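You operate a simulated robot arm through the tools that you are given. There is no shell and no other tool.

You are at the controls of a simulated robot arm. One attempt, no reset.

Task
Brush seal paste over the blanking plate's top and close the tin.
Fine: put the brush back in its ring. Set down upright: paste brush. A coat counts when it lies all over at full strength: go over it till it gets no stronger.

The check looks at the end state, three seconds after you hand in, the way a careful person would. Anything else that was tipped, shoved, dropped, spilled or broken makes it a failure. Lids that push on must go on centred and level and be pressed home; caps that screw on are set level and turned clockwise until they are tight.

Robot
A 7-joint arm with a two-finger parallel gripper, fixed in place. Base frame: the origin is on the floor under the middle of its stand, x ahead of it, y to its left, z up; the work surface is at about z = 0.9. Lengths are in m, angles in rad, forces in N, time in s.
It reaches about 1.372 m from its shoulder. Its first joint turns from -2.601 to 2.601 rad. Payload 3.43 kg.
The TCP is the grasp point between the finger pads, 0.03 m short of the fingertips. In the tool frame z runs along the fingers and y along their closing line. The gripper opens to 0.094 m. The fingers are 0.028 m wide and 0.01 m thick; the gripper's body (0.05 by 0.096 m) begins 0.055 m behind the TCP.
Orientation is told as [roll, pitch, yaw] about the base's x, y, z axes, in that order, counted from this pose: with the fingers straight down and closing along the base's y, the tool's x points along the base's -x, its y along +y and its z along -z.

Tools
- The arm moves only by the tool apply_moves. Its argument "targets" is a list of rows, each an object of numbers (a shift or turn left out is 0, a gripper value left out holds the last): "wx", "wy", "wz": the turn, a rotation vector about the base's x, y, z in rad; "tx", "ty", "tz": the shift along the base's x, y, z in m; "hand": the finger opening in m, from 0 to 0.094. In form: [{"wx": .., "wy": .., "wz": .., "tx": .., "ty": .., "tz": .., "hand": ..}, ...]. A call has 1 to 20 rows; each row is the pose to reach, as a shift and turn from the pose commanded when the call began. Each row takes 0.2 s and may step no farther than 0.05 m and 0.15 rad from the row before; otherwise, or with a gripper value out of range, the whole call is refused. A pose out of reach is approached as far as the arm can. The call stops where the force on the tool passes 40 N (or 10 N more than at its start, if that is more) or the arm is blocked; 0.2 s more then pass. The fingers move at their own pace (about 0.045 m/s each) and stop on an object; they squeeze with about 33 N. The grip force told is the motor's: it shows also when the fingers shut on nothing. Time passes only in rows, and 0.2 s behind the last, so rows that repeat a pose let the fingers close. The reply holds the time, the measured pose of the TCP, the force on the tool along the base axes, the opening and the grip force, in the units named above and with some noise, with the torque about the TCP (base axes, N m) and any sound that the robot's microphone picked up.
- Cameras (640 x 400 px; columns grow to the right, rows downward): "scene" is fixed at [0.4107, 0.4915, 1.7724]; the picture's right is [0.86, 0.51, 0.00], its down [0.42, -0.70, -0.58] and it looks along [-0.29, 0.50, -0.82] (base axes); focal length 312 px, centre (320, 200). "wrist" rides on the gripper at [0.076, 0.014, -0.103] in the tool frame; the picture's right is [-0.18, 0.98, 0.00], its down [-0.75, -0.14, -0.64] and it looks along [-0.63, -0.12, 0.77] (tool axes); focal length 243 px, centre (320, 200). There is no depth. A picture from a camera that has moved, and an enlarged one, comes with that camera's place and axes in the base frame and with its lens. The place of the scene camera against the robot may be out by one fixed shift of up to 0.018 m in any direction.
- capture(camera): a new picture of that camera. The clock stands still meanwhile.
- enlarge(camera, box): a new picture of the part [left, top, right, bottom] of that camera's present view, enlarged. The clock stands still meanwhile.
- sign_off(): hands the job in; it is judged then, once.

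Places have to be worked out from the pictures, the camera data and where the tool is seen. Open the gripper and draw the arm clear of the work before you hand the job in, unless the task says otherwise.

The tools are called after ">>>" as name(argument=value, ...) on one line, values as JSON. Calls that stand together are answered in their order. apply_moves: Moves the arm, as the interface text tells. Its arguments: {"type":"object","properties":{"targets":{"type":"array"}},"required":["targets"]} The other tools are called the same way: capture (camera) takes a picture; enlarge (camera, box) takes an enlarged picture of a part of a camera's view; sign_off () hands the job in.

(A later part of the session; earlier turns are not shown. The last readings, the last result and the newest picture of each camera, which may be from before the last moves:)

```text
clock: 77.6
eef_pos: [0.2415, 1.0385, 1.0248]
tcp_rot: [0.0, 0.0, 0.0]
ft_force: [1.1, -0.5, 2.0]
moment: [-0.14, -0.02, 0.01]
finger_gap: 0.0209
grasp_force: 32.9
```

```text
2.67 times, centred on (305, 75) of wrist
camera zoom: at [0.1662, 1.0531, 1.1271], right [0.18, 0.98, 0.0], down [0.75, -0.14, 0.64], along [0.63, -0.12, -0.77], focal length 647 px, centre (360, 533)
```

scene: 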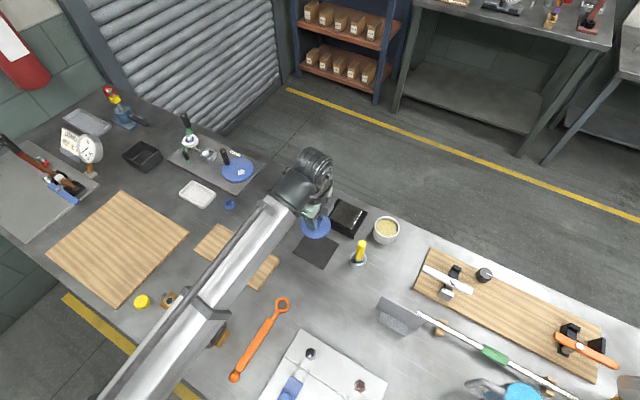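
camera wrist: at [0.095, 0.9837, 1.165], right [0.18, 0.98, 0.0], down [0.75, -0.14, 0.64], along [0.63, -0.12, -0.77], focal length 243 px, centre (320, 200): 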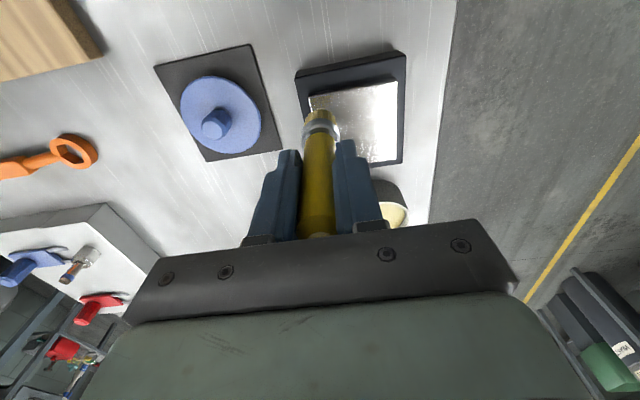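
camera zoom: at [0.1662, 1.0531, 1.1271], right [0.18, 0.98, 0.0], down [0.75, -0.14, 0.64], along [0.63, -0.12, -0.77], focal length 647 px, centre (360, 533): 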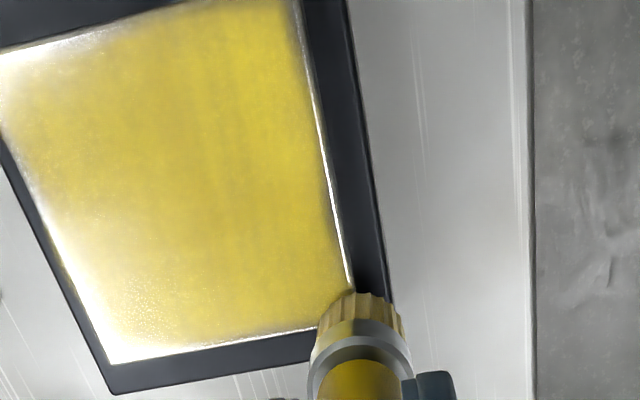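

The force is a light 2 N. I'll carry on slowly with the brush centred on the edge line, along the high-y edge and then down the low-x edge.

>>> apply_moves(targets=[{"tx": -0.009, "tz": -0.0003}, {"tx": -0.018, "tz": -0.0003}, {"tx": -0.027, "tz": -0.0003}, {"tx": -0.036, "tz": -0.0003}, {"tx": -0.045, "tz": -0.0003}, {"tx": -0.054, "tz": -0.0003}, {"tx": -0.063, "tz": -0.0003}, {"tx": -0.071, "tz": -0.0003}, {"tx": -0.079, "tz": -0.0003}])

>>> apply_moves(targets=[{"ty": -0.009}, {"ty": -0.018}, {"ty": -0.027}, {"ty": -0.036}, {"ty": -0.045}, {"ty": -0.054}, {"ty": -0.063}, {"ty": -0.07}, {"ty": -0.0755}])

>>> apply_moves(targets=[{"tx": 0.009}, {"tx": 0.018}, {"tx": 0.027}, {"tx": 0.036}, {"tx": 0.045}, {"tx": 0.054}, {"tx": 0.063}, {"tx": 0.071}, {"tx": 0.079}])

>>> apply_moves(targets=[{"tz": 0.03}, {"tz": 0.06}, {"tz": 0.08, "tx": -0.03, "ty": 0.03}, {"tz": 0.08, "tx": -0.06, "ty": 0.06}, {"tz": 0.08, "tx": -0.1, "ty": 0.08}, {"tz": 0.08, "tx": -0.145, "ty": 0.085}, {"tz": 0.08, "tx": -0.16, "ty": 0.085}])

>>> enlarge(camera="scene", box=[328, 190, 368, 222])

>>> enlarge(camera="scene", box=[328, 204, 368, 236])

```text
clock: 79.6
eef_pos: [0.1628, 1.0378, 1.0235]
tcp_rot: [-0.001, 0.0, -0.001]
ft_force: [0.3, -0.4, -0.1]
moment: [0.01, 0.04, -0.03]
finger_gap: 0.0207
grasp_force: 32.8
```

```text
clock: 81.6
eef_pos: [0.1628, 0.9622, 1.0249]
tcp_rot: [0.0, 0.001, 0.0]
ft_force: [0.2, -0.4, -0.5]
moment: [-0.01, -0.02, -0.07]
finger_gap: 0.0207
grasp_force: 32.9
```

```text
clock: 83.6
eef_pos: [0.2415, 0.9625, 1.0248]
tcp_rot: [-0.001, 0.001, 0.001]
ft_force: [-0.2, -0.3, -0.5]
moment: [-0.01, -0.01, -0.01]
finger_gap: 0.0203
grasp_force: 32.7
```

```text
clock: 85.2
eef_pos: [0.0821, 1.0483, 1.1046]
tcp_rot: [0.002, 0.001, 0.001]
ft_force: [-0.2, -0.7, -0.5]
moment: [-0.04, -0.03, -0.01]
finger_gap: 0.0197
grasp_force: 33.2
```

```text
12.50 times, centred on (348, 206) of scene
camera zoom: at [0.4107, 0.4915, 1.7724], right [0.86, 0.51, 0.0], down [0.42, -0.7, -0.58], along [-0.29, 0.5, -0.82], focal length 3903 px, centre (-30, 125)
```

zoom: 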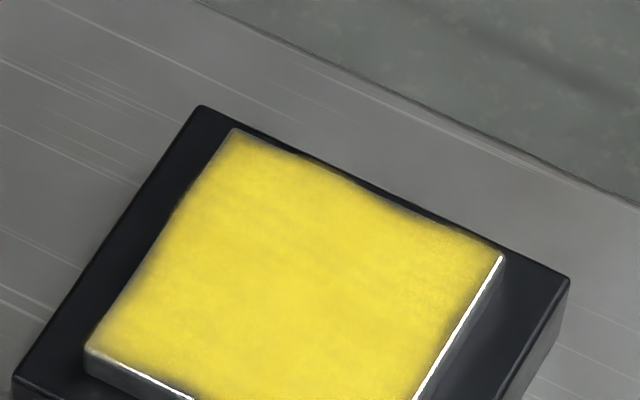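

```text
12.50 times, centred on (348, 220) of scene
camera zoom: at [0.4107, 0.4915, 1.7724], right [0.86, 0.51, 0.0], down [0.42, -0.7, -0.58], along [-0.29, 0.5, -0.82], focal length 3903 px, centre (-30, -50)
```

zoom: 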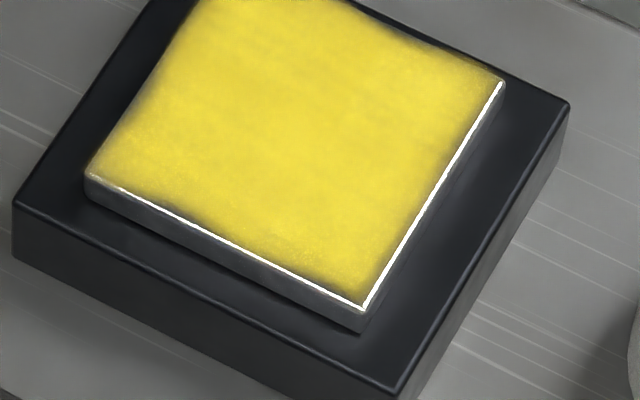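

Compared with the earlier picture, the fringe is almost the same, although contact was very light on the last passes. I'll do one more well-loaded coat with steady contact and compare again, starting with a reload.

>>> apply_moves(targets=[{"tx": 0.042, "ty": -0.004, "tz": -0.005}, {"tx": 0.084, "ty": -0.008, "tz": -0.012}, {"tx": 0.126, "ty": -0.013, "tz": -0.02}, {"tx": 0.168, "ty": -0.018, "tz": -0.028}, {"tx": 0.21, "ty": -0.022, "tz": -0.036}, {"tx": 0.246, "ty": -0.0267, "tz": -0.0418}, {"tx": 0.246, "ty": -0.0267, "tz": -0.065}, {"tx": 0.246, "ty": -0.0267, "tz": -0.08}, {"tx": 0.246, "ty": -0.0267, "tz": -0.0845}, {"tx": 0.246, "ty": -0.0267, "tz": -0.0865}, {"tx": 0.246, "ty": -0.0267, "tz": -0.0865}])

```text
clock: 87.6
eef_pos: [0.3271, 1.0215, 1.0213]
tcp_rot: [0.001, -0.001, 0.001]
ft_force: [1.1, 0.7, 18.8]
moment: [0.02, -0.16, 0.07]
finger_gap: 0.0199
grasp_force: 32.7
```

The brush is loaded at 19 N. I'll lift, inspect the brush for any tilt or drips, then go to the plate.

>>> apply_moves(targets=[{"tz": 0.003}, {"tz": 0.015}, {"tz": 0.044}, {"tz": 0.044}])

>>> enlarge(camera="wrist", box=[260, 30, 390, 160])

>>> enlarge(camera="scene", box=[350, 190, 430, 260])

```text
clock: 88.6
eef_pos: [0.3277, 1.0207, 1.0626]
tcp_rot: [-0.002, 0.0, 0.0]
ft_force: [0.0, -0.2, -0.6]
moment: [-0.02, -0.02, -0.03]
finger_gap: 0.0197
grasp_force: 33.4
```

```text
3.08 times, centred on (325, 95) of wrist
camera zoom: at [0.2525, 1.0351, 1.1645], right [0.18, 0.98, 0.0], down [0.75, -0.14, 0.64], along [0.63, -0.12, -0.77], focal length 746 px, centre (305, 523)
```

zoom: 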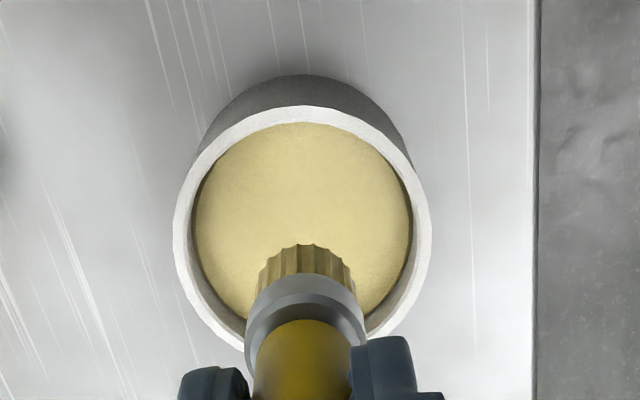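

```text
5.71 times, centred on (390, 225) of scene
camera zoom: at [0.4107, 0.4915, 1.7724], right [0.86, 0.51, 0.0], down [0.42, -0.7, -0.58], along [-0.29, 0.5, -0.82], focal length 1784 px, centre (-80, 57)
```

zoom: 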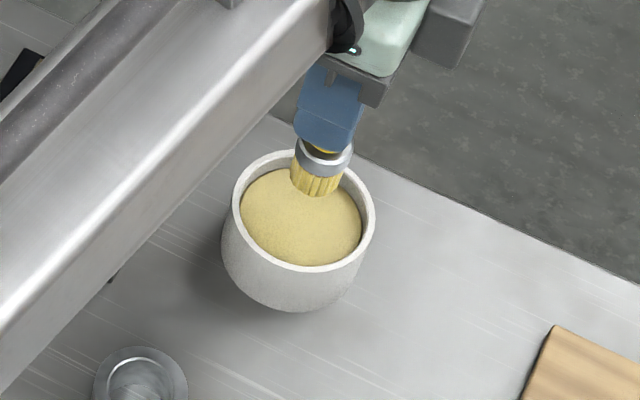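

The brush is straight and well loaded, with no drips. This coat goes cross-wise: strokes along x, stepping in y, starting at the low-x, low-y corner.

>>> apply_moves(targets=[{"tx": -0.041, "ty": -0.014}, {"tx": -0.082, "ty": -0.028}, {"tx": -0.123, "ty": -0.042}, {"tx": -0.163, "ty": -0.0563}, {"tx": -0.163, "ty": -0.0563, "tz": -0.02}, {"tx": -0.163, "ty": -0.0563, "tz": -0.034}, {"tx": -0.163, "ty": -0.0563, "tz": -0.0362}, {"tx": -0.163, "ty": -0.0563, "tz": -0.0372}])

>>> apply_moves(targets=[{"tx": 0.01}, {"tx": 0.02}, {"tx": 0.03}, {"tx": 0.04}, {"tx": 0.05}, {"tx": 0.062}, {"tx": 0.0735}])

```text
clock: 90.4
eef_pos: [0.1652, 0.9645, 1.0265]
tcp_rot: [0.002, 0.0, 0.0]
ft_force: [-0.7, 0.1, 11.4]
moment: [0.02, -0.06, 0.0]
finger_gap: 0.0195
grasp_force: 33.2
```

```text
clock: 92.0
eef_pos: [0.2395, 0.9636, 1.0258]
tcp_rot: [0.0, -0.001, -0.001]
ft_force: [-4.0, -0.2, 13.7]
moment: [0.06, 0.4, -0.02]
finger_gap: 0.0196
grasp_force: 33.0
```

Contact is steady at 11–14 N this time. I'll continue with the strokes stepping in y.

>>> apply_moves(targets=[{"ty": 0.0135}, {"ty": 0.0135, "tx": -0.0125}, {"ty": 0.0135, "tx": -0.025}, {"ty": 0.0135, "tx": -0.0375}, {"ty": 0.0135, "tx": -0.05}, {"ty": 0.0135, "tx": -0.062}, {"ty": 0.0135, "tx": -0.0735}])

>>> apply_moves(targets=[{"ty": 0.014}, {"ty": 0.014, "tx": 0.0125}, {"ty": 0.014, "tx": 0.025}, {"ty": 0.014, "tx": 0.0375}, {"ty": 0.014, "tx": 0.05}, {"ty": 0.014, "tx": 0.062}, {"ty": 0.014, "tx": 0.0735}])

>>> enlarge(camera="scene", box=[328, 200, 368, 232])

```text
clock: 93.6
eef_pos: [0.1642, 0.9778, 1.0254]
tcp_rot: [-0.002, -0.001, 0.001]
ft_force: [5.5, 0.2, 17.3]
moment: [0.01, -0.55, 0.02]
finger_gap: 0.0199
grasp_force: 33.0
```

```text
clock: 95.2
eef_pos: [0.2384, 0.9922, 1.0254]
tcp_rot: [0.0, 0.001, 0.0]
ft_force: [-4.2, -0.2, 13.3]
moment: [-0.04, 0.39, 0.01]
finger_gap: 0.0198
grasp_force: 32.9
```

```text
12.50 times, centred on (348, 216) of scene
camera zoom: at [0.4107, 0.4915, 1.7724], right [0.86, 0.51, 0.0], down [0.42, -0.7, -0.58], along [-0.29, 0.5, -0.82], focal length 3903 px, centre (-30, 0)
```

zoom: 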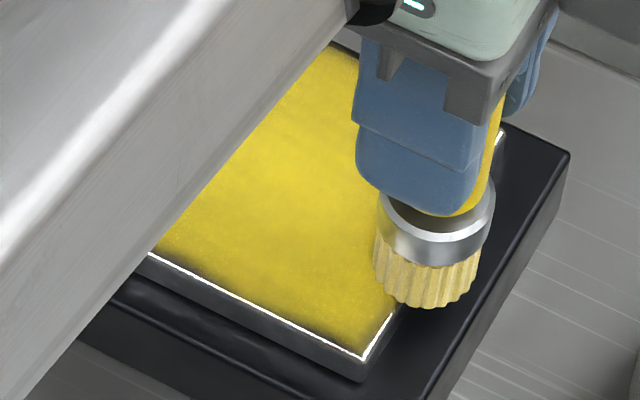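

Contact holds. I'll carry on with the remaining three cross strokes towards the high-y edge.

>>> apply_moves(targets=[{"ty": 0.014}, {"ty": 0.014, "tx": -0.0125}, {"ty": 0.014, "tx": -0.025}, {"ty": 0.014, "tx": -0.0375}, {"ty": 0.014, "tx": -0.05}, {"ty": 0.014, "tx": -0.062}, {"ty": 0.014, "tx": -0.0735}])

>>> apply_moves(targets=[{"ty": 0.014}, {"ty": 0.014, "tx": 0.0125}, {"ty": 0.014, "tx": 0.025}, {"ty": 0.014, "tx": 0.0375}, {"ty": 0.014, "tx": 0.05}, {"ty": 0.014, "tx": 0.062}, {"ty": 0.014, "tx": 0.0735}])

>>> apply_moves(targets=[{"ty": 0.0165}, {"ty": 0.0165, "tx": -0.0125}, {"ty": 0.0165, "tx": -0.025}, {"ty": 0.0165, "tx": -0.0375}, {"ty": 0.0165, "tx": -0.05}, {"ty": 0.0165, "tx": -0.062}, {"ty": 0.0165, "tx": -0.0735}])

>>> enlarge(camera="scene", box=[328, 200, 368, 232])

```text
clock: 96.8
eef_pos: [0.1642, 1.0068, 1.0259]
tcp_rot: [0.001, 0.0, -0.001]
ft_force: [4.9, -0.7, 19.2]
moment: [0.02, -0.59, 0.02]
finger_gap: 0.0195
grasp_force: 33.5
```

```text
clock: 98.4
eef_pos: [0.2376, 1.0199, 1.0256]
tcp_rot: [0.0, 0.0, 0.0]
ft_force: [-5.8, 0.1, 15.9]
moment: [-0.03, 0.51, -0.01]
finger_gap: 0.0194
grasp_force: 33.7
```

```text
clock: 100.0
eef_pos: [0.165, 1.0364, 1.0248]
tcp_rot: [0.0, 0.0, 0.0]
ft_force: [4.5, -0.4, 16.0]
moment: [-0.02, -0.51, 0.04]
finger_gap: 0.0198
grasp_force: 33.0
```

```text
12.50 times, centred on (348, 216) of scene
camera zoom: at [0.4107, 0.4915, 1.7724], right [0.86, 0.51, 0.0], down [0.42, -0.7, -0.58], along [-0.29, 0.5, -0.82], focal length 3903 px, centre (-30, 0)
```

zoom: 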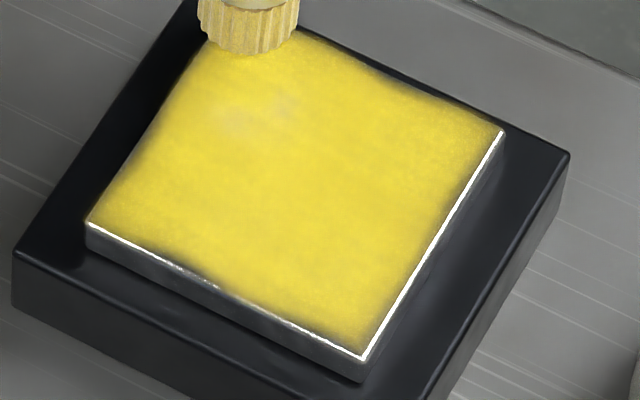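

The coat looks uniform, and the edge fringe keeps exactly the same shape even after firm strokes over it. I'll pull back to the comparison spot to judge whether anything is still getting stronger.

>>> apply_moves(targets=[{"tz": 0.02}, {"tz": 0.05}, {"tx": -0.03, "tz": 0.07, "ty": 0.01}, {"tx": -0.06, "tz": 0.08, "ty": 0.011}, {"tx": -0.083, "tz": 0.08, "ty": 0.011}, {"tx": -0.083, "tz": 0.08, "ty": 0.011}])

>>> enlarge(camera="scene", box=[328, 190, 368, 222])

>>> enlarge(camera="scene", box=[328, 204, 368, 236])

>>> enlarge(camera="scene", box=[310, 180, 390, 250])

```text
clock: 101.4
eef_pos: [0.0829, 1.049, 1.1048]
tcp_rot: [0.0, -0.001, -0.001]
ft_force: [-0.1, 0.9, -0.3]
moment: [-0.06, 0.03, 0.0]
finger_gap: 0.0199
grasp_force: 33.0
```

```text
12.50 times, centred on (348, 206) of scene
camera zoom: at [0.4107, 0.4915, 1.7724], right [0.86, 0.51, 0.0], down [0.42, -0.7, -0.58], along [-0.29, 0.5, -0.82], focal length 3903 px, centre (-30, 125)
```

zoom: 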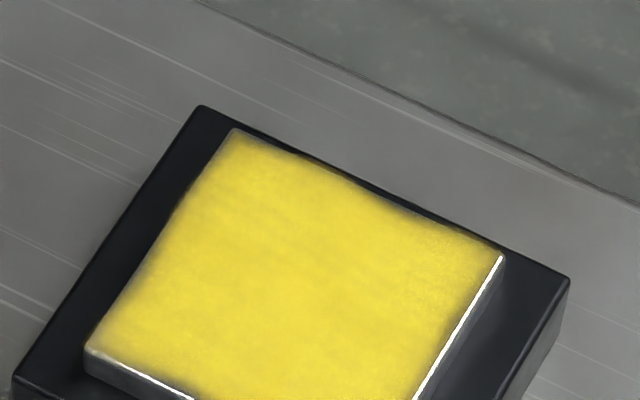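

```text
12.50 times, centred on (348, 220) of scene
camera zoom: at [0.4107, 0.4915, 1.7724], right [0.86, 0.51, 0.0], down [0.42, -0.7, -0.58], along [-0.29, 0.5, -0.82], focal length 3903 px, centre (-30, -50)
```

zoom: 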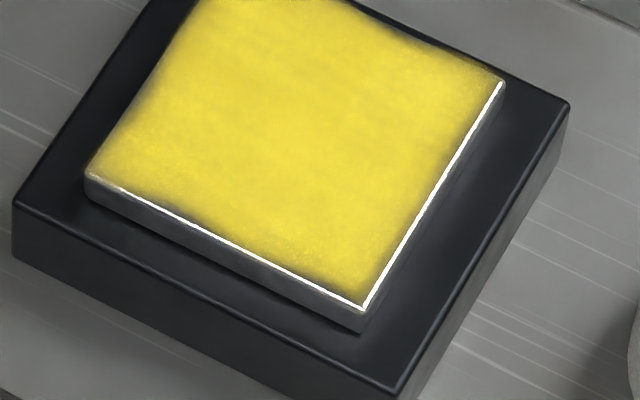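

```text
5.71 times, centred on (350, 215) of scene
camera zoom: at [0.4107, 0.4915, 1.7724], right [0.86, 0.51, 0.0], down [0.42, -0.7, -0.58], along [-0.29, 0.5, -0.82], focal length 1784 px, centre (149, 114)
```

zoom: 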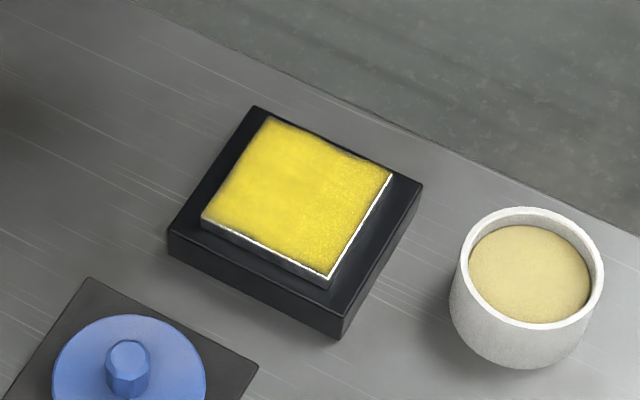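

The new pictures match those from 16 s earlier down to the details, so the coat has stopped getting stronger from this view. I'll take one closer wrist view from another side to check the edges before parking the brush.

>>> apply_moves(targets=[{"tx": 0.015, "ty": -0.04}, {"tx": 0.03, "ty": -0.08}, {"tx": 0.048, "ty": -0.112}, {"tx": 0.048, "ty": -0.112}])

>>> enlarge(camera="wrist", box=[320, 70, 480, 200])

```text
clock: 102.4
eef_pos: [0.1318, 0.937, 1.1052]
tcp_rot: [0.0, -0.001, -0.001]
ft_force: [0.2, -0.5, -0.5]
moment: [-0.01, 0.01, -0.02]
finger_gap: 0.0196
grasp_force: 32.4
```

```text
3.08 times, centred on (400, 135) of wrist
camera zoom: at [0.0552, 0.9501, 1.2085], right [0.18, 0.98, 0.0], down [0.75, -0.14, 0.64], along [0.63, -0.12, -0.77], focal length 746 px, centre (74, 400)
```

zoom: 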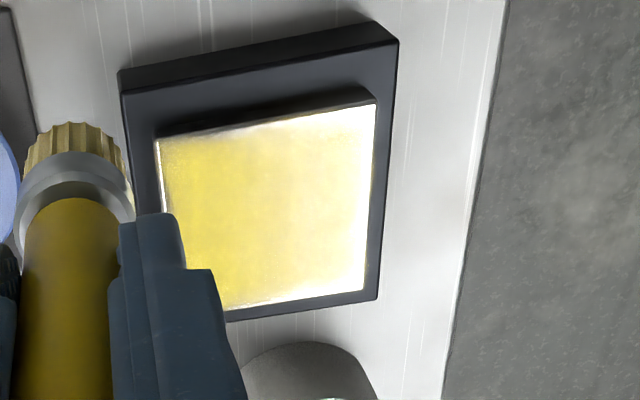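

This view is dominated by glare, but the yellow is even, with only a thin rim. To be safe I'll do one more loaded round with firm contact along the low-x and high-x edges, which earlier got only light strokes, then compare again.

>>> apply_moves(targets=[{"tx": 0.04, "ty": 0.017, "tz": -0.004}, {"tx": 0.08, "ty": 0.034, "tz": -0.01}, {"tx": 0.12, "ty": 0.051, "tz": -0.018}, {"tx": 0.16, "ty": 0.068, "tz": -0.028}, {"tx": 0.198, "ty": 0.0853, "tz": -0.042}, {"tx": 0.198, "ty": 0.0853, "tz": -0.065}, {"tx": 0.198, "ty": 0.0853, "tz": -0.081}, {"tx": 0.198, "ty": 0.0853, "tz": -0.085}, {"tx": 0.198, "ty": 0.0853, "tz": -0.0868}, {"tx": 0.198, "ty": 0.0853, "tz": -0.0868}, {"tx": 0.198, "ty": 0.0853, "tz": -0.0868}])

>>> apply_moves(targets=[{"tz": 0.003}, {"tz": 0.015}, {"tz": 0.044}, {"tz": 0.044}, {"tx": -0.041, "ty": -0.014, "tz": 0.044}, {"tx": -0.082, "ty": -0.028, "tz": 0.044}, {"tx": -0.123, "ty": -0.042, "tz": 0.044}, {"tx": -0.164, "ty": -0.0568, "tz": 0.044}, {"tx": -0.164, "ty": -0.0568, "tz": 0.022}, {"tx": -0.164, "ty": -0.0568, "tz": 0.01}, {"tx": -0.164, "ty": -0.0568, "tz": 0.0075}, {"tx": -0.164, "ty": -0.0568, "tz": 0.0065}])

```text
clock: 104.8
eef_pos: [0.3273, 1.0211, 1.0192]
tcp_rot: [0.002, 0.001, 0.0]
ft_force: [1.2, 0.4, 15.4]
moment: [0.07, -0.16, 0.0]
finger_gap: 0.0196
grasp_force: 33.0
```

```text
clock: 107.4
eef_pos: [0.1636, 0.9628, 1.0252]
tcp_rot: [0.0, 0.0, 0.001]
ft_force: [-1.4, 0.1, 5.5]
moment: [-0.01, 0.05, 0.0]
finger_gap: 0.0197
grasp_force: 33.0
```

Loaded, with 5.5 N at the corner. I'll press slightly more and run all four edges, reading the force on each.

>>> apply_moves(targets=[{"tz": -0.0008}, {"ty": 0.01, "tz": -0.0008}, {"ty": 0.02, "tz": -0.0008}, {"ty": 0.03, "tz": -0.0008}, {"ty": 0.04, "tz": -0.0008}, {"ty": 0.05, "tz": -0.0008}, {"ty": 0.06, "tz": -0.0008}, {"ty": 0.0735, "tz": -0.0008}])

>>> apply_moves(targets=[{"tx": 0.01}, {"tx": 0.02}, {"tx": 0.03}, {"tx": 0.04}, {"tx": 0.05}, {"tx": 0.06}, {"tx": 0.0755}])

>>> apply_moves(targets=[{"ty": -0.01}, {"ty": -0.02}, {"ty": -0.03}, {"ty": -0.04}, {"ty": -0.05}, {"ty": -0.06}, {"ty": -0.0735}])

>>> apply_moves(targets=[{"tx": -0.01}, {"tx": -0.02}, {"tx": -0.03}, {"tx": -0.04}, {"tx": -0.05}, {"tx": -0.06}, {"tx": -0.0755}])

```text
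clock: 109.2
eef_pos: [0.164, 1.0373, 1.0258]
tcp_rot: [0.003, 0.0, 0.001]
ft_force: [0.2, -7.7, 25.9]
moment: [-0.71, -0.13, -0.02]
finger_gap: 0.02
grasp_force: 33.3
```

```text
clock: 110.8
eef_pos: [0.2385, 1.0375, 1.0244]
tcp_rot: [-0.001, -0.001, 0.0]
ft_force: [-6.9, -1.1, 22.8]
moment: [-0.14, 0.58, -0.05]
finger_gap: 0.0198
grasp_force: 33.2
```

```text
clock: 112.4
eef_pos: [0.2389, 0.9635, 1.0248]
tcp_rot: [-0.001, 0.001, 0.0]
ft_force: [0.2, 4.1, 14.1]
moment: [0.41, 0.05, 0.01]
finger_gap: 0.02
grasp_force: 32.7
```

```text
clock: 114.0
eef_pos: [0.1635, 0.9637, 1.0236]
tcp_rot: [0.001, -0.001, -0.002]
ft_force: [6.0, -0.6, 19.0]
moment: [0.07, -0.7, -0.02]
finger_gap: 0.0196
grasp_force: 33.2
```

All four edges got firm contact (14–26 N). I'll ease up slightly, fill the face once more along y, then compare.

>>> apply_moves(targets=[{"tx": 0.0125, "ty": 0.002, "tz": 0.0005}, {"tx": 0.0125, "ty": 0.016, "tz": 0.0005}, {"tx": 0.0125, "ty": 0.03, "tz": 0.0005}, {"tx": 0.0125, "ty": 0.044, "tz": 0.0005}, {"tx": 0.0125, "ty": 0.058, "tz": 0.0005}, {"tx": 0.0125, "ty": 0.071, "tz": 0.0005}, {"tx": 0.025, "ty": 0.071, "tz": 0.0005}, {"tx": 0.025, "ty": 0.058, "tz": 0.0005}, {"tx": 0.025, "ty": 0.044, "tz": 0.0005}, {"tx": 0.025, "ty": 0.03, "tz": 0.0005}, {"tx": 0.025, "ty": 0.016, "tz": 0.0005}, {"tx": 0.025, "ty": 0.002, "tz": 0.0005}, {"tx": 0.0375, "ty": 0.002, "tz": 0.0005}, {"tx": 0.0375, "ty": 0.016, "tz": 0.0005}, {"tx": 0.0375, "ty": 0.03, "tz": 0.0005}, {"tx": 0.0375, "ty": 0.044, "tz": 0.0005}, {"tx": 0.0375, "ty": 0.058, "tz": 0.0005}, {"tx": 0.0375, "ty": 0.071, "tz": 0.0005}])

>>> apply_moves(targets=[{"tx": 0.0125}, {"tx": 0.0125, "ty": -0.014}, {"tx": 0.0125, "ty": -0.028}, {"tx": 0.0125, "ty": -0.042}, {"tx": 0.0125, "ty": -0.056}, {"tx": 0.0125, "ty": -0.069}, {"tx": 0.025, "ty": -0.069}, {"tx": 0.025, "ty": -0.056}, {"tx": 0.025, "ty": -0.042}, {"tx": 0.025, "ty": -0.028}, {"tx": 0.025, "ty": -0.014}, {"tx": 0.025, "ty": 0.0}])

>>> apply_moves(targets=[{"tz": 0.02}, {"tz": 0.055}, {"tx": -0.045, "tz": 0.06}, {"tx": -0.09, "ty": 0.01, "tz": 0.07}, {"tx": -0.13, "ty": 0.0125, "tz": 0.08}, {"tx": -0.1445, "ty": 0.0125, "tz": 0.08}, {"tx": -0.1445, "ty": 0.0125, "tz": 0.08}])

>>> enlarge(camera="scene", box=[328, 190, 368, 222])

>>> enlarge(camera="scene", box=[328, 204, 368, 236])

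```text
clock: 117.8
eef_pos: [0.2017, 1.0371, 1.0245]
tcp_rot: [0.001, 0.0, -0.001]
ft_force: [0.4, -0.7, 5.1]
moment: [-0.07, -0.1, 0.0]
finger_gap: 0.0198
grasp_force: 32.8
```

```text
clock: 120.4
eef_pos: [0.2268, 1.0359, 1.0241]
tcp_rot: [0.0, 0.0, 0.0]
ft_force: [-0.5, -1.0, 3.6]
moment: [-0.07, -0.12, -0.05]
finger_gap: 0.0197
grasp_force: 32.9
```

```text
clock: 122.0
eef_pos: [0.082, 1.0478, 1.1045]
tcp_rot: [0.0, 0.001, 0.001]
ft_force: [-0.2, -0.3, -0.7]
moment: [0.02, 0.01, 0.01]
finger_gap: 0.0198
grasp_force: 32.8
```

```text
12.50 times, centred on (348, 206) of scene
camera zoom: at [0.4107, 0.4915, 1.7724], right [0.86, 0.51, 0.0], down [0.42, -0.7, -0.58], along [-0.29, 0.5, -0.82], focal length 3903 px, centre (-30, 125)
```

zoom: 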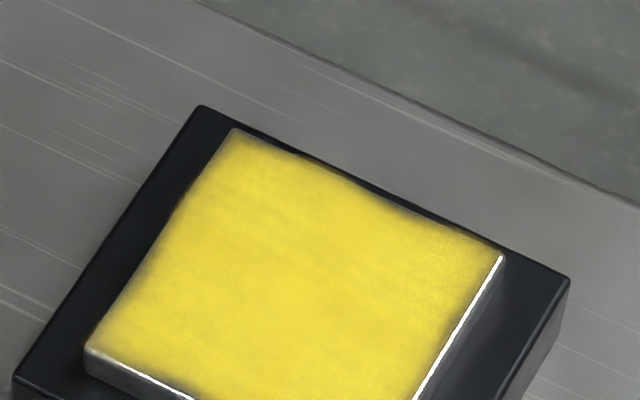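

```text
12.50 times, centred on (348, 220) of scene
camera zoom: at [0.4107, 0.4915, 1.7724], right [0.86, 0.51, 0.0], down [0.42, -0.7, -0.58], along [-0.29, 0.5, -0.82], focal length 3903 px, centre (-30, -50)
```

zoom: 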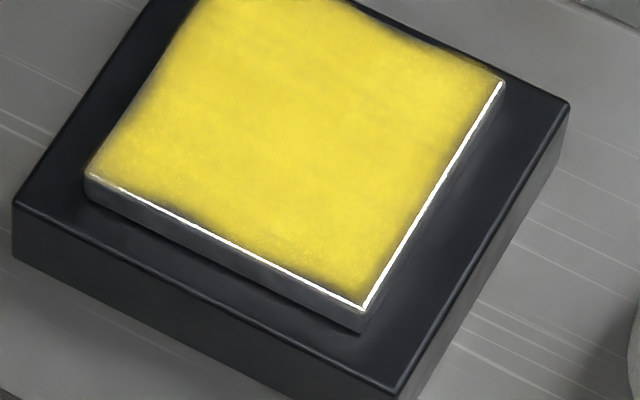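

The pictures are identical to the previous set, so the coat is at full strength. Next I'll carry the brush back above its ring and check the alignment.

>>> apply_moves(targets=[{"tx": 0.0362, "ty": -0.0262}, {"tx": 0.0723, "ty": -0.0523}, {"tx": 0.1085, "ty": -0.0785}, {"tx": 0.1447, "ty": -0.1047}, {"tx": 0.1808, "ty": -0.1308}, {"tx": 0.217, "ty": -0.157}, {"tx": 0.217, "ty": -0.157}])

>>> enlarge(camera="wrist", box=[260, 30, 390, 160])

>>> enlarge(camera="scene", box=[320, 200, 420, 280])

```text
clock: 123.6
eef_pos: [0.2993, 0.892, 1.1049]
tcp_rot: [-0.001, 0.0, 0.0]
ft_force: [0.5, 0.2, -0.3]
moment: [0.0, 0.03, -0.06]
finger_gap: 0.0197
grasp_force: 33.2
```

```text
3.08 times, centred on (325, 95) of wrist
camera zoom: at [0.2235, 0.9049, 1.2071], right [0.18, 0.98, 0.0], down [0.75, -0.14, 0.64], along [0.63, -0.12, -0.77], focal length 746 px, centre (305, 523)
```

zoom: 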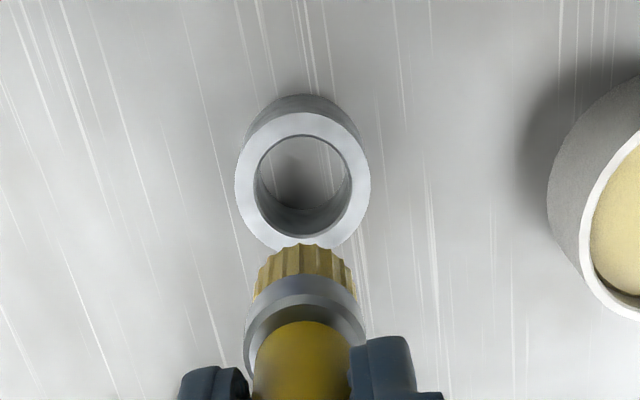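

```text
5.00 times, centred on (370, 240) of scene
camera zoom: at [0.4107, 0.4915, 1.7724], right [0.86, 0.51, 0.0], down [0.42, -0.7, -0.58], along [-0.29, 0.5, -0.82], focal length 1561 px, centre (70, 0)
```

zoom: 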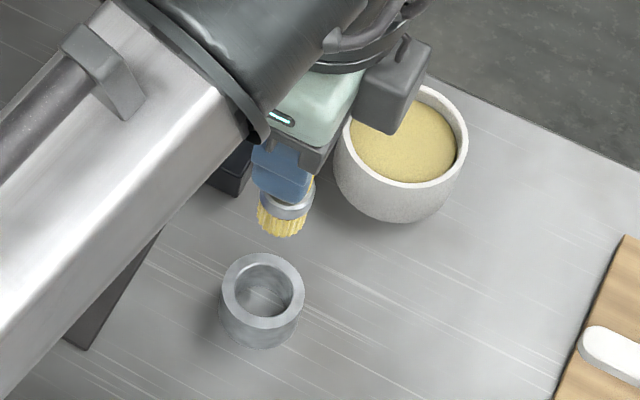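

The ring centre computes to (0.299, 0.890) and the brush is right above it. I'll lower, slowing at ring height.

>>> apply_moves(targets=[{"tz": -0.03}, {"tz": -0.06}, {"tz": -0.078}, {"tz": -0.083}, {"tz": -0.088}, {"tz": -0.093}])

>>> enlarge(camera="wrist", box=[260, 30, 390, 160])

>>> enlarge(camera="scene", box=[330, 220, 400, 280])

```text
clock: 125.0
eef_pos: [0.2998, 0.8927, 1.0122]
tcp_rot: [0.001, 0.001, -0.001]
ft_force: [-0.2, -0.3, -1.1]
moment: [-0.02, 0.0, 0.01]
finger_gap: 0.0198
grasp_force: 32.7
```

```text
3.08 times, centred on (325, 95) of wrist
camera zoom: at [0.2232, 0.9051, 1.1143], right [0.18, 0.98, 0.0], down [0.75, -0.14, 0.64], along [0.63, -0.12, -0.77], focal length 746 px, centre (305, 523)
```

zoom: 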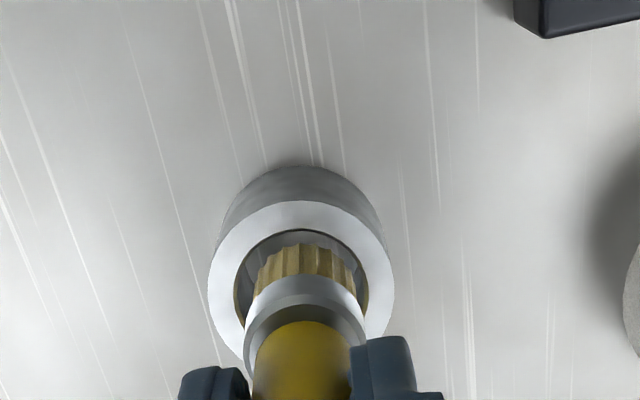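

```text
6.67 times, centred on (365, 250) of scene
camera zoom: at [0.4107, 0.4915, 1.7724], right [0.86, 0.51, 0.0], down [0.42, -0.7, -0.58], along [-0.29, 0.5, -0.82], focal length 2082 px, centre (20, -133)
```

zoom: 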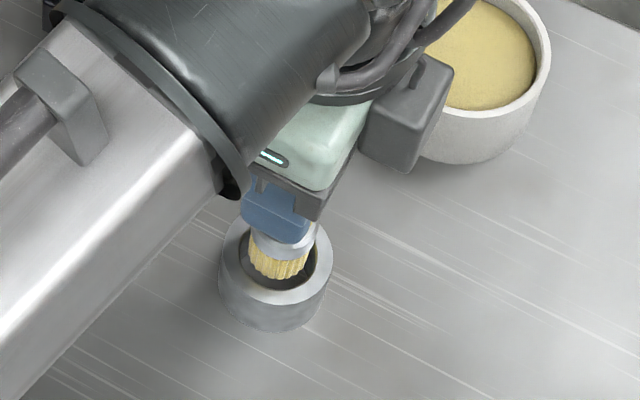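

The bristles are entering the hole centred, with no side force. I'll keep lowering in small steps.

>>> apply_moves(targets=[{"tz": -0.004}, {"tz": -0.008}, {"tz": -0.012}, {"tz": -0.016}, {"tz": -0.019}])

```text
clock: 126.2
eef_pos: [0.2987, 0.8903, 0.9919]
tcp_rot: [0.001, -0.001, 0.001]
ft_force: [0.0, -0.7, -1.2]
moment: [0.0, 0.01, -0.02]
finger_gap: 0.0197
grasp_force: 32.6
```

No contact at z 0.992. I'll continue by 1 mm steps until the brush stands on the surface.

>>> apply_moves(targets=[{"tz": -0.001}, {"tz": -0.002}, {"tz": -0.003}])

```text
clock: 127.0
eef_pos: [0.2988, 0.8902, 0.9903]
tcp_rot: [-0.001, -0.001, 0.001]
ft_force: [-0.5, 0.3, -1.4]
moment: [-0.01, 0.0, 0.0]
finger_gap: 0.0197
grasp_force: 33.2
```

Still free at command z 0.9894. I'll go down another few millimetres, gently.

>>> apply_moves(targets=[{"tz": -0.001}, {"tz": -0.002}, {"tz": -0.002}])

```text
clock: 127.8
eef_pos: [0.2996, 0.8906, 0.9873]
tcp_rot: [0.0, 0.0, 0.0]
ft_force: [0.6, 0.9, 0.5]
moment: [0.0, -0.01, 0.0]
finger_gap: 0.0197
grasp_force: 33.0
```

The reading moved from −1.4 to +0.5 N, so it may just be touching. One more millimetre should tell.

>>> apply_moves(targets=[{"tz": -0.0007}, {"tz": -0.0014}, {"tz": -0.0014}])

>>> enlarge(camera="wrist", box=[250, 50, 400, 200])

```text
clock: 128.6
eef_pos: [0.3, 0.8907, 0.9865]
tcp_rot: [0.001, 0.0, 0.0]
ft_force: [0.6, -0.3, -0.7]
moment: [0.01, 0.03, 0.01]
finger_gap: 0.0197
grasp_force: 33.2
```

```text
2.67 times, centred on (325, 125) of wrist
camera zoom: at [0.2235, 0.9046, 1.0885], right [0.18, 0.98, 0.0], down [0.75, -0.14, 0.64], along [0.63, -0.12, -0.77], focal length 647 px, centre (307, 400)
```

zoom: 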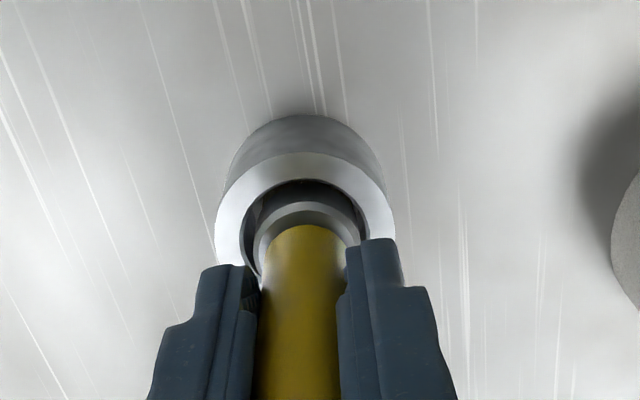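

There's still no contact at z 0.986, and the fingertips are well above the ring. I'll continue down.

>>> apply_moves(targets=[{"tz": -0.001}, {"tz": -0.002}, {"tz": -0.002}])

```text
clock: 129.4
eef_pos: [0.2991, 0.8909, 0.9852]
tcp_rot: [0.0, 0.0, 0.001]
ft_force: [0.5, -1.1, 5.1]
moment: [-0.09, -0.04, -0.01]
finger_gap: 0.0199
grasp_force: 33.0
```

The brush is standing: 5 N at z 0.984. I'll relax the press, open the fingers slowly and check that the brush stays upright.

>>> apply_moves(targets=[{"tz": 0.0006}, {"tz": 0.0006, "hand": 0.03}, {"tz": 0.0006, "hand": 0.045}, {"tz": 0.0006, "hand": 0.06}, {"tz": 0.0006, "hand": 0.06}, {"tz": 0.0006, "hand": 0.06}])

>>> capture(camera="wrist")

```text
clock: 130.8
eef_pos: [0.2992, 0.8903, 0.9851]
tcp_rot: [0.0, 0.0, 0.001]
ft_force: [0.8, 0.1, 0.8]
moment: [-0.01, -0.02, 0.04]
finger_gap: 0.06
grasp_force: 0.0
```

```text
taken
camera wrist: at [0.2232, 0.9049, 1.0871], right [0.18, 0.98, 0.0], down [0.75, -0.14, 0.64], along [0.63, -0.12, -0.77], focal length 243 px, centre (320, 200)
```

wrist: 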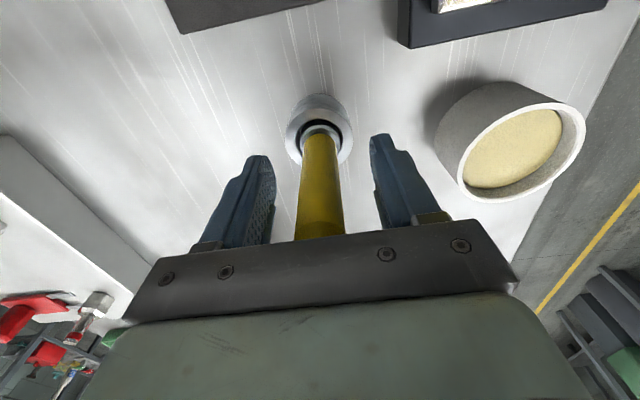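

The brush is standing free between the open fingers. I'll rise straight up and look at it from both cameras.

>>> apply_moves(targets=[{"tz": 0.02}, {"tz": 0.05}, {"tz": 0.085}, {"tz": 0.1154}, {"tz": 0.1154}])

>>> capture(camera="wrist")

>>> enlarge(camera="scene", box=[320, 200, 420, 280])

```text
clock: 132.0
eef_pos: [0.2984, 0.8904, 1.1014]
tcp_rot: [0.0, -0.001, 0.002]
ft_force: [-0.3, 0.0, -0.3]
moment: [0.0, 0.0, -0.01]
finger_gap: 0.06
grasp_force: 0.1
```

```text
taken
camera wrist: at [0.223, 0.9043, 1.2035], right [0.18, 0.98, 0.0], down [0.75, -0.14, 0.64], along [0.63, -0.12, -0.77], focal length 243 px, centre (320, 200)
```

wrist: 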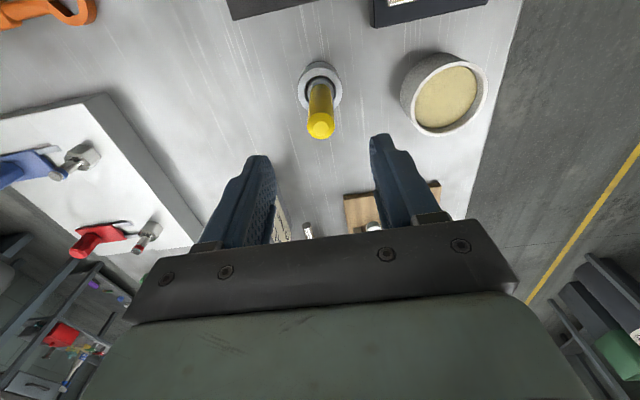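

```text
5.00 times, centred on (370, 240) of scene
camera zoom: at [0.4107, 0.4915, 1.7724], right [0.86, 0.51, 0.0], down [0.42, -0.7, -0.58], along [-0.29, 0.5, -0.82], focal length 1561 px, centre (70, 0)
```

zoom: 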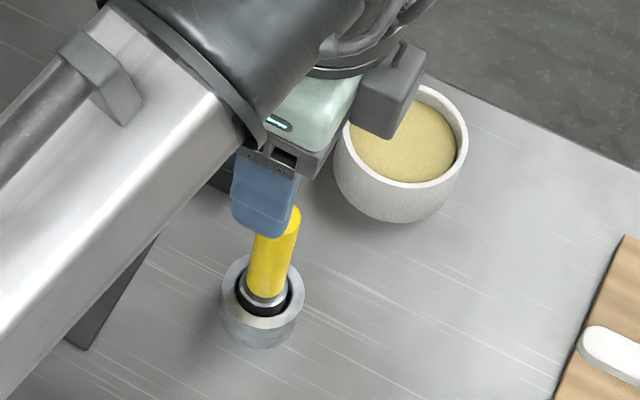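

The brush stands upright and centred in its ring. I'll go back over the lid on the mat and check the knob position before gripping.

>>> apply_moves(targets=[{"tx": -0.043, "ty": -0.0085}, {"tx": -0.086, "ty": -0.017}, {"tx": -0.1285, "ty": -0.0255}, {"tx": -0.1285, "ty": -0.0255}])

>>> capture(camera="wrist")

>>> enlarge(camera="wrist", box=[260, 10, 400, 150])

>>> enlarge(camera="wrist", box=[380, 10, 530, 160])

```text
clock: 133.0
eef_pos: [0.1705, 0.866, 1.1003]
tcp_rot: [-0.001, 0.001, -0.001]
ft_force: [0.7, 0.0, -0.4]
moment: [0.0, 0.03, -0.02]
finger_gap: 0.0602
grasp_force: 0.1
```

```text
taken
camera wrist: at [0.0939, 0.8794, 1.202], right [0.18, 0.98, 0.0], down [0.75, -0.14, 0.64], along [0.63, -0.12, -0.77], focal length 243 px, centre (320, 200)
```

wrist: 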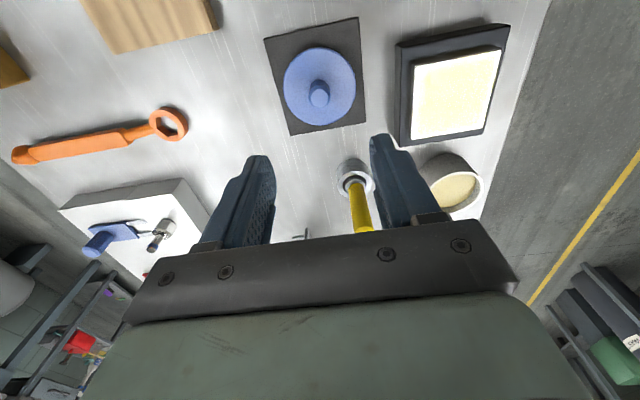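

```text
2.86 times, centred on (330, 80) of wrist
camera zoom: at [0.0939, 0.8794, 1.202], right [0.18, 0.98, 0.0], down [0.75, -0.14, 0.64], along [0.63, -0.12, -0.77], focal length 693 px, centre (291, 543)
```

zoom: 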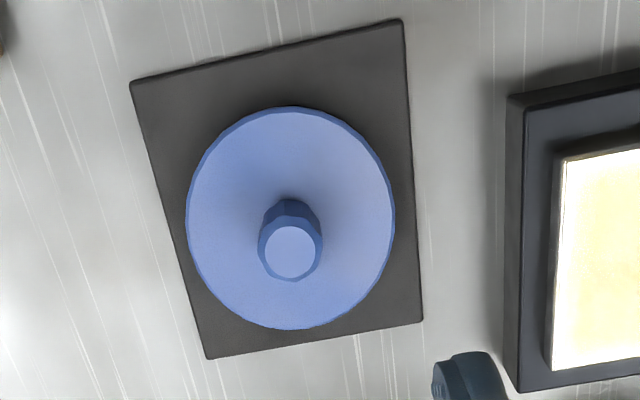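

```text
2.67 times, centred on (455, 85) of wrist
camera zoom: at [0.0939, 0.8794, 1.202], right [0.18, 0.98, 0.0], down [0.75, -0.14, 0.64], along [0.63, -0.12, -0.77], focal length 647 px, centre (-40, 507)
```

zoom: 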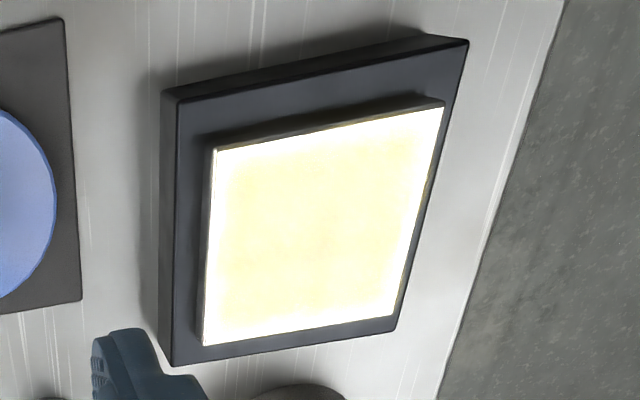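

The knob is at (0.172, 0.865), right under the gripper. I'll lower to the same relative height as before and close on it.

>>> apply_moves(targets=[{"tz": -0.045}, {"tz": -0.09}, {"tz": -0.125}, {"tz": -0.14}, {"tz": -0.1485}, {"tz": -0.1485}, {"tz": -0.1485, "hand": 0.01}, {"tz": -0.1485, "hand": 0.01}, {"tz": -0.1485, "hand": 0.01}, {"tz": -0.1485, "hand": 0.01}, {"tz": -0.1485, "hand": 0.01}])

>>> enlarge(camera="wrist", box=[210, 40, 410, 200])

```text
clock: 135.4
eef_pos: [0.1701, 0.8656, 0.9519]
tcp_rot: [0.001, 0.0, -0.001]
ft_force: [0.1, 0.1, -0.5]
moment: [0.04, -0.03, 0.0]
finger_gap: 0.0221
grasp_force: 32.6
```

```text
2.50 times, centred on (310, 120) of wrist
camera zoom: at [0.0944, 0.8787, 1.0543], right [0.18, 0.98, 0.0], down [0.75, -0.14, 0.64], along [0.63, -0.12, -0.77], focal length 606 px, centre (345, 400)
```

zoom: 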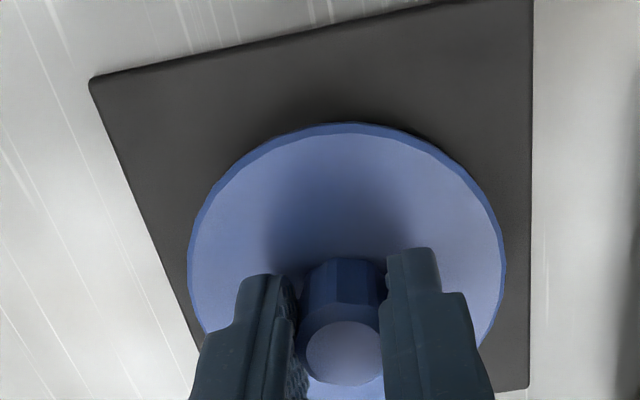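

The knob is gripped in the same relative position as before. I'll lift it and carry it back along the same route to above the tin.

>>> apply_moves(targets=[{"tz": 0.004}, {"tz": 0.03}, {"tz": 0.07}, {"tz": 0.11}, {"tz": 0.1265}, {"tz": 0.1265, "ty": 0.04}, {"tz": 0.1265, "ty": 0.08}, {"tz": 0.1265, "ty": 0.12}, {"tz": 0.1265, "ty": 0.1554}, {"tz": 0.1265, "ty": 0.1554, "tx": 0.04}, {"tz": 0.1265, "ty": 0.1554, "tx": 0.08}, {"tz": 0.1265, "ty": 0.1554, "tx": 0.12}, {"tz": 0.1265, "ty": 0.1554, "tx": 0.1587}, {"tz": 0.1265, "ty": 0.1554, "tx": 0.1587}])

>>> capture(camera="wrist")

>>> enlarge(camera="scene", box=[330, 160, 470, 270])

```text
clock: 138.4
eef_pos: [0.3287, 1.0224, 1.0791]
tcp_rot: [-0.002, -0.001, 0.0]
ft_force: [-0.4, -1.5, -0.3]
moment: [-0.01, 0.0, 0.01]
finger_gap: 0.0219
grasp_force: 33.2
```

```text
taken
camera wrist: at [0.2533, 1.0355, 1.1808], right [0.18, 0.98, 0.0], down [0.75, -0.14, 0.64], along [0.63, -0.12, -0.77], focal length 243 px, centre (320, 200)
```

wrist: 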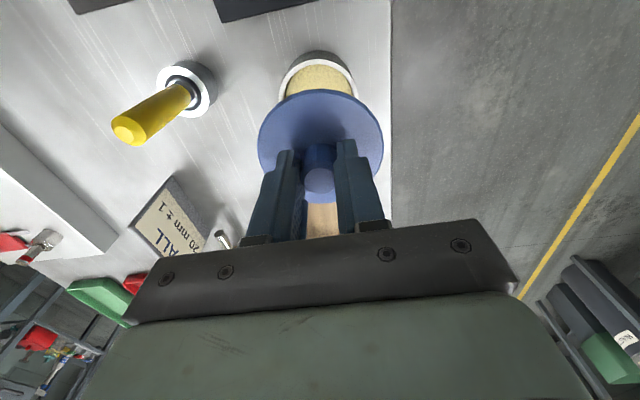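

```text
3.64 times, centred on (400, 215) of scene
camera zoom: at [0.4107, 0.4915, 1.7724], right [0.86, 0.51, 0.0], down [0.42, -0.7, -0.58], along [-0.29, 0.5, -0.82], focal length 1136 px, centre (29, 146)
```

zoom: 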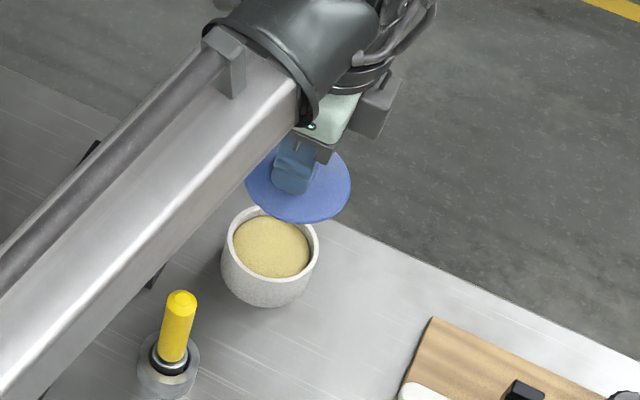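

The tin hasn't moved, since its scene-image position is identical. The y reading is 2 mm off the command, so I'll let the arm settle and read it again before lowering.

>>> apply_moves(targets=[{}, {}, {}])

>>> enlarge(camera="wrist", box=[240, 40, 400, 200])

```text
clock: 139.2
eef_pos: [0.3296, 1.0212, 1.0785]
tcp_rot: [0.0, 0.0, 0.0]
ft_force: [0.5, -0.3, -0.3]
moment: [0.02, -0.03, 0.01]
finger_gap: 0.0221
grasp_force: 32.7
```

```text
2.50 times, centred on (320, 120) of wrist
camera zoom: at [0.253, 1.0356, 1.1808], right [0.18, 0.98, 0.0], down [0.75, -0.14, 0.64], along [0.63, -0.12, -0.77], focal length 606 px, centre (320, 400)
```

zoom: 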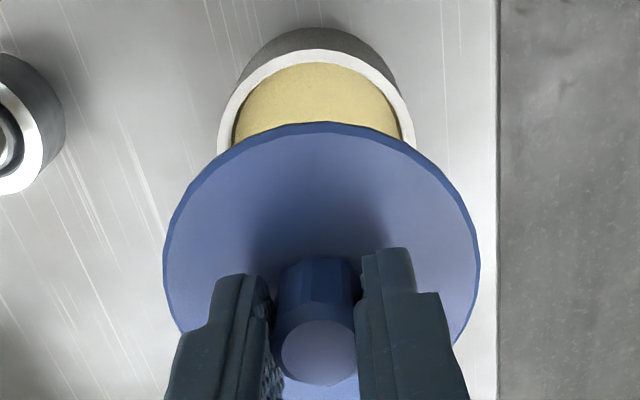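

The arm sits at x 0.3297, y 1.0214, because I carried a 1 mm offset since the first plate stroke. The knob is centred in y, so I'll correct y by −1 mm and keep x, since the re-grip took the same x offset. Then I'll lower to just above the seat.

>>> apply_moves(targets=[{"ty": -0.001}, {"ty": -0.001, "tz": -0.03}, {"ty": -0.001, "tz": -0.06}, {"ty": -0.001, "tz": -0.075}, {"ty": -0.001, "tz": -0.082}, {"ty": -0.001, "tz": -0.082}])

>>> enlarge(camera="wrist", box=[240, 40, 400, 200])

>>> enlarge(camera="scene", box=[350, 190, 430, 260])

```text
clock: 140.6
eef_pos: [0.3302, 1.0205, 0.9955]
tcp_rot: [0.001, 0.001, 0.0]
ft_force: [-0.5, 0.6, -0.8]
moment: [0.05, 0.04, 0.02]
finger_gap: 0.0221
grasp_force: 33.3
```

```text
2.50 times, centred on (320, 120) of wrist
camera zoom: at [0.2534, 1.034, 1.0982], right [0.18, 0.98, 0.0], down [0.75, -0.14, 0.64], along [0.63, -0.12, -0.77], focal length 606 px, centre (320, 400)
```

zoom: 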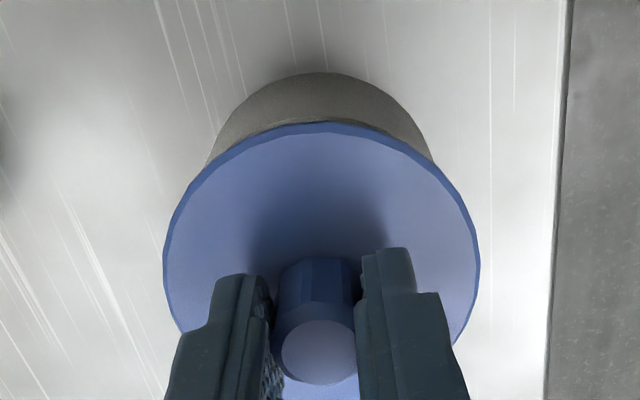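

```text
5.71 times, centred on (390, 225) of scene
camera zoom: at [0.4107, 0.4915, 1.7724], right [0.86, 0.51, 0.0], down [0.42, -0.7, -0.58], along [-0.29, 0.5, -0.82], focal length 1784 px, centre (-80, 57)
```

zoom: 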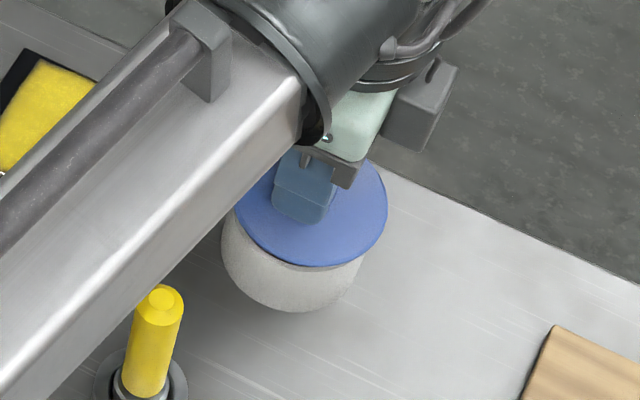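

The lid is level and centred above the tin with no contact yet. I'll lower in small steps towards the seat at about z 0.980.

>>> apply_moves(targets=[{"tz": -0.003}, {"tz": -0.006}, {"tz": -0.009}, {"tz": -0.011}])

```text
clock: 141.6
eef_pos: [0.3284, 1.0201, 0.9857]
tcp_rot: [0.0, -0.001, 0.0]
ft_force: [-1.0, 1.3, 3.4]
moment: [-0.04, 0.04, -0.02]
finger_gap: 0.0222
grasp_force: 32.8
```

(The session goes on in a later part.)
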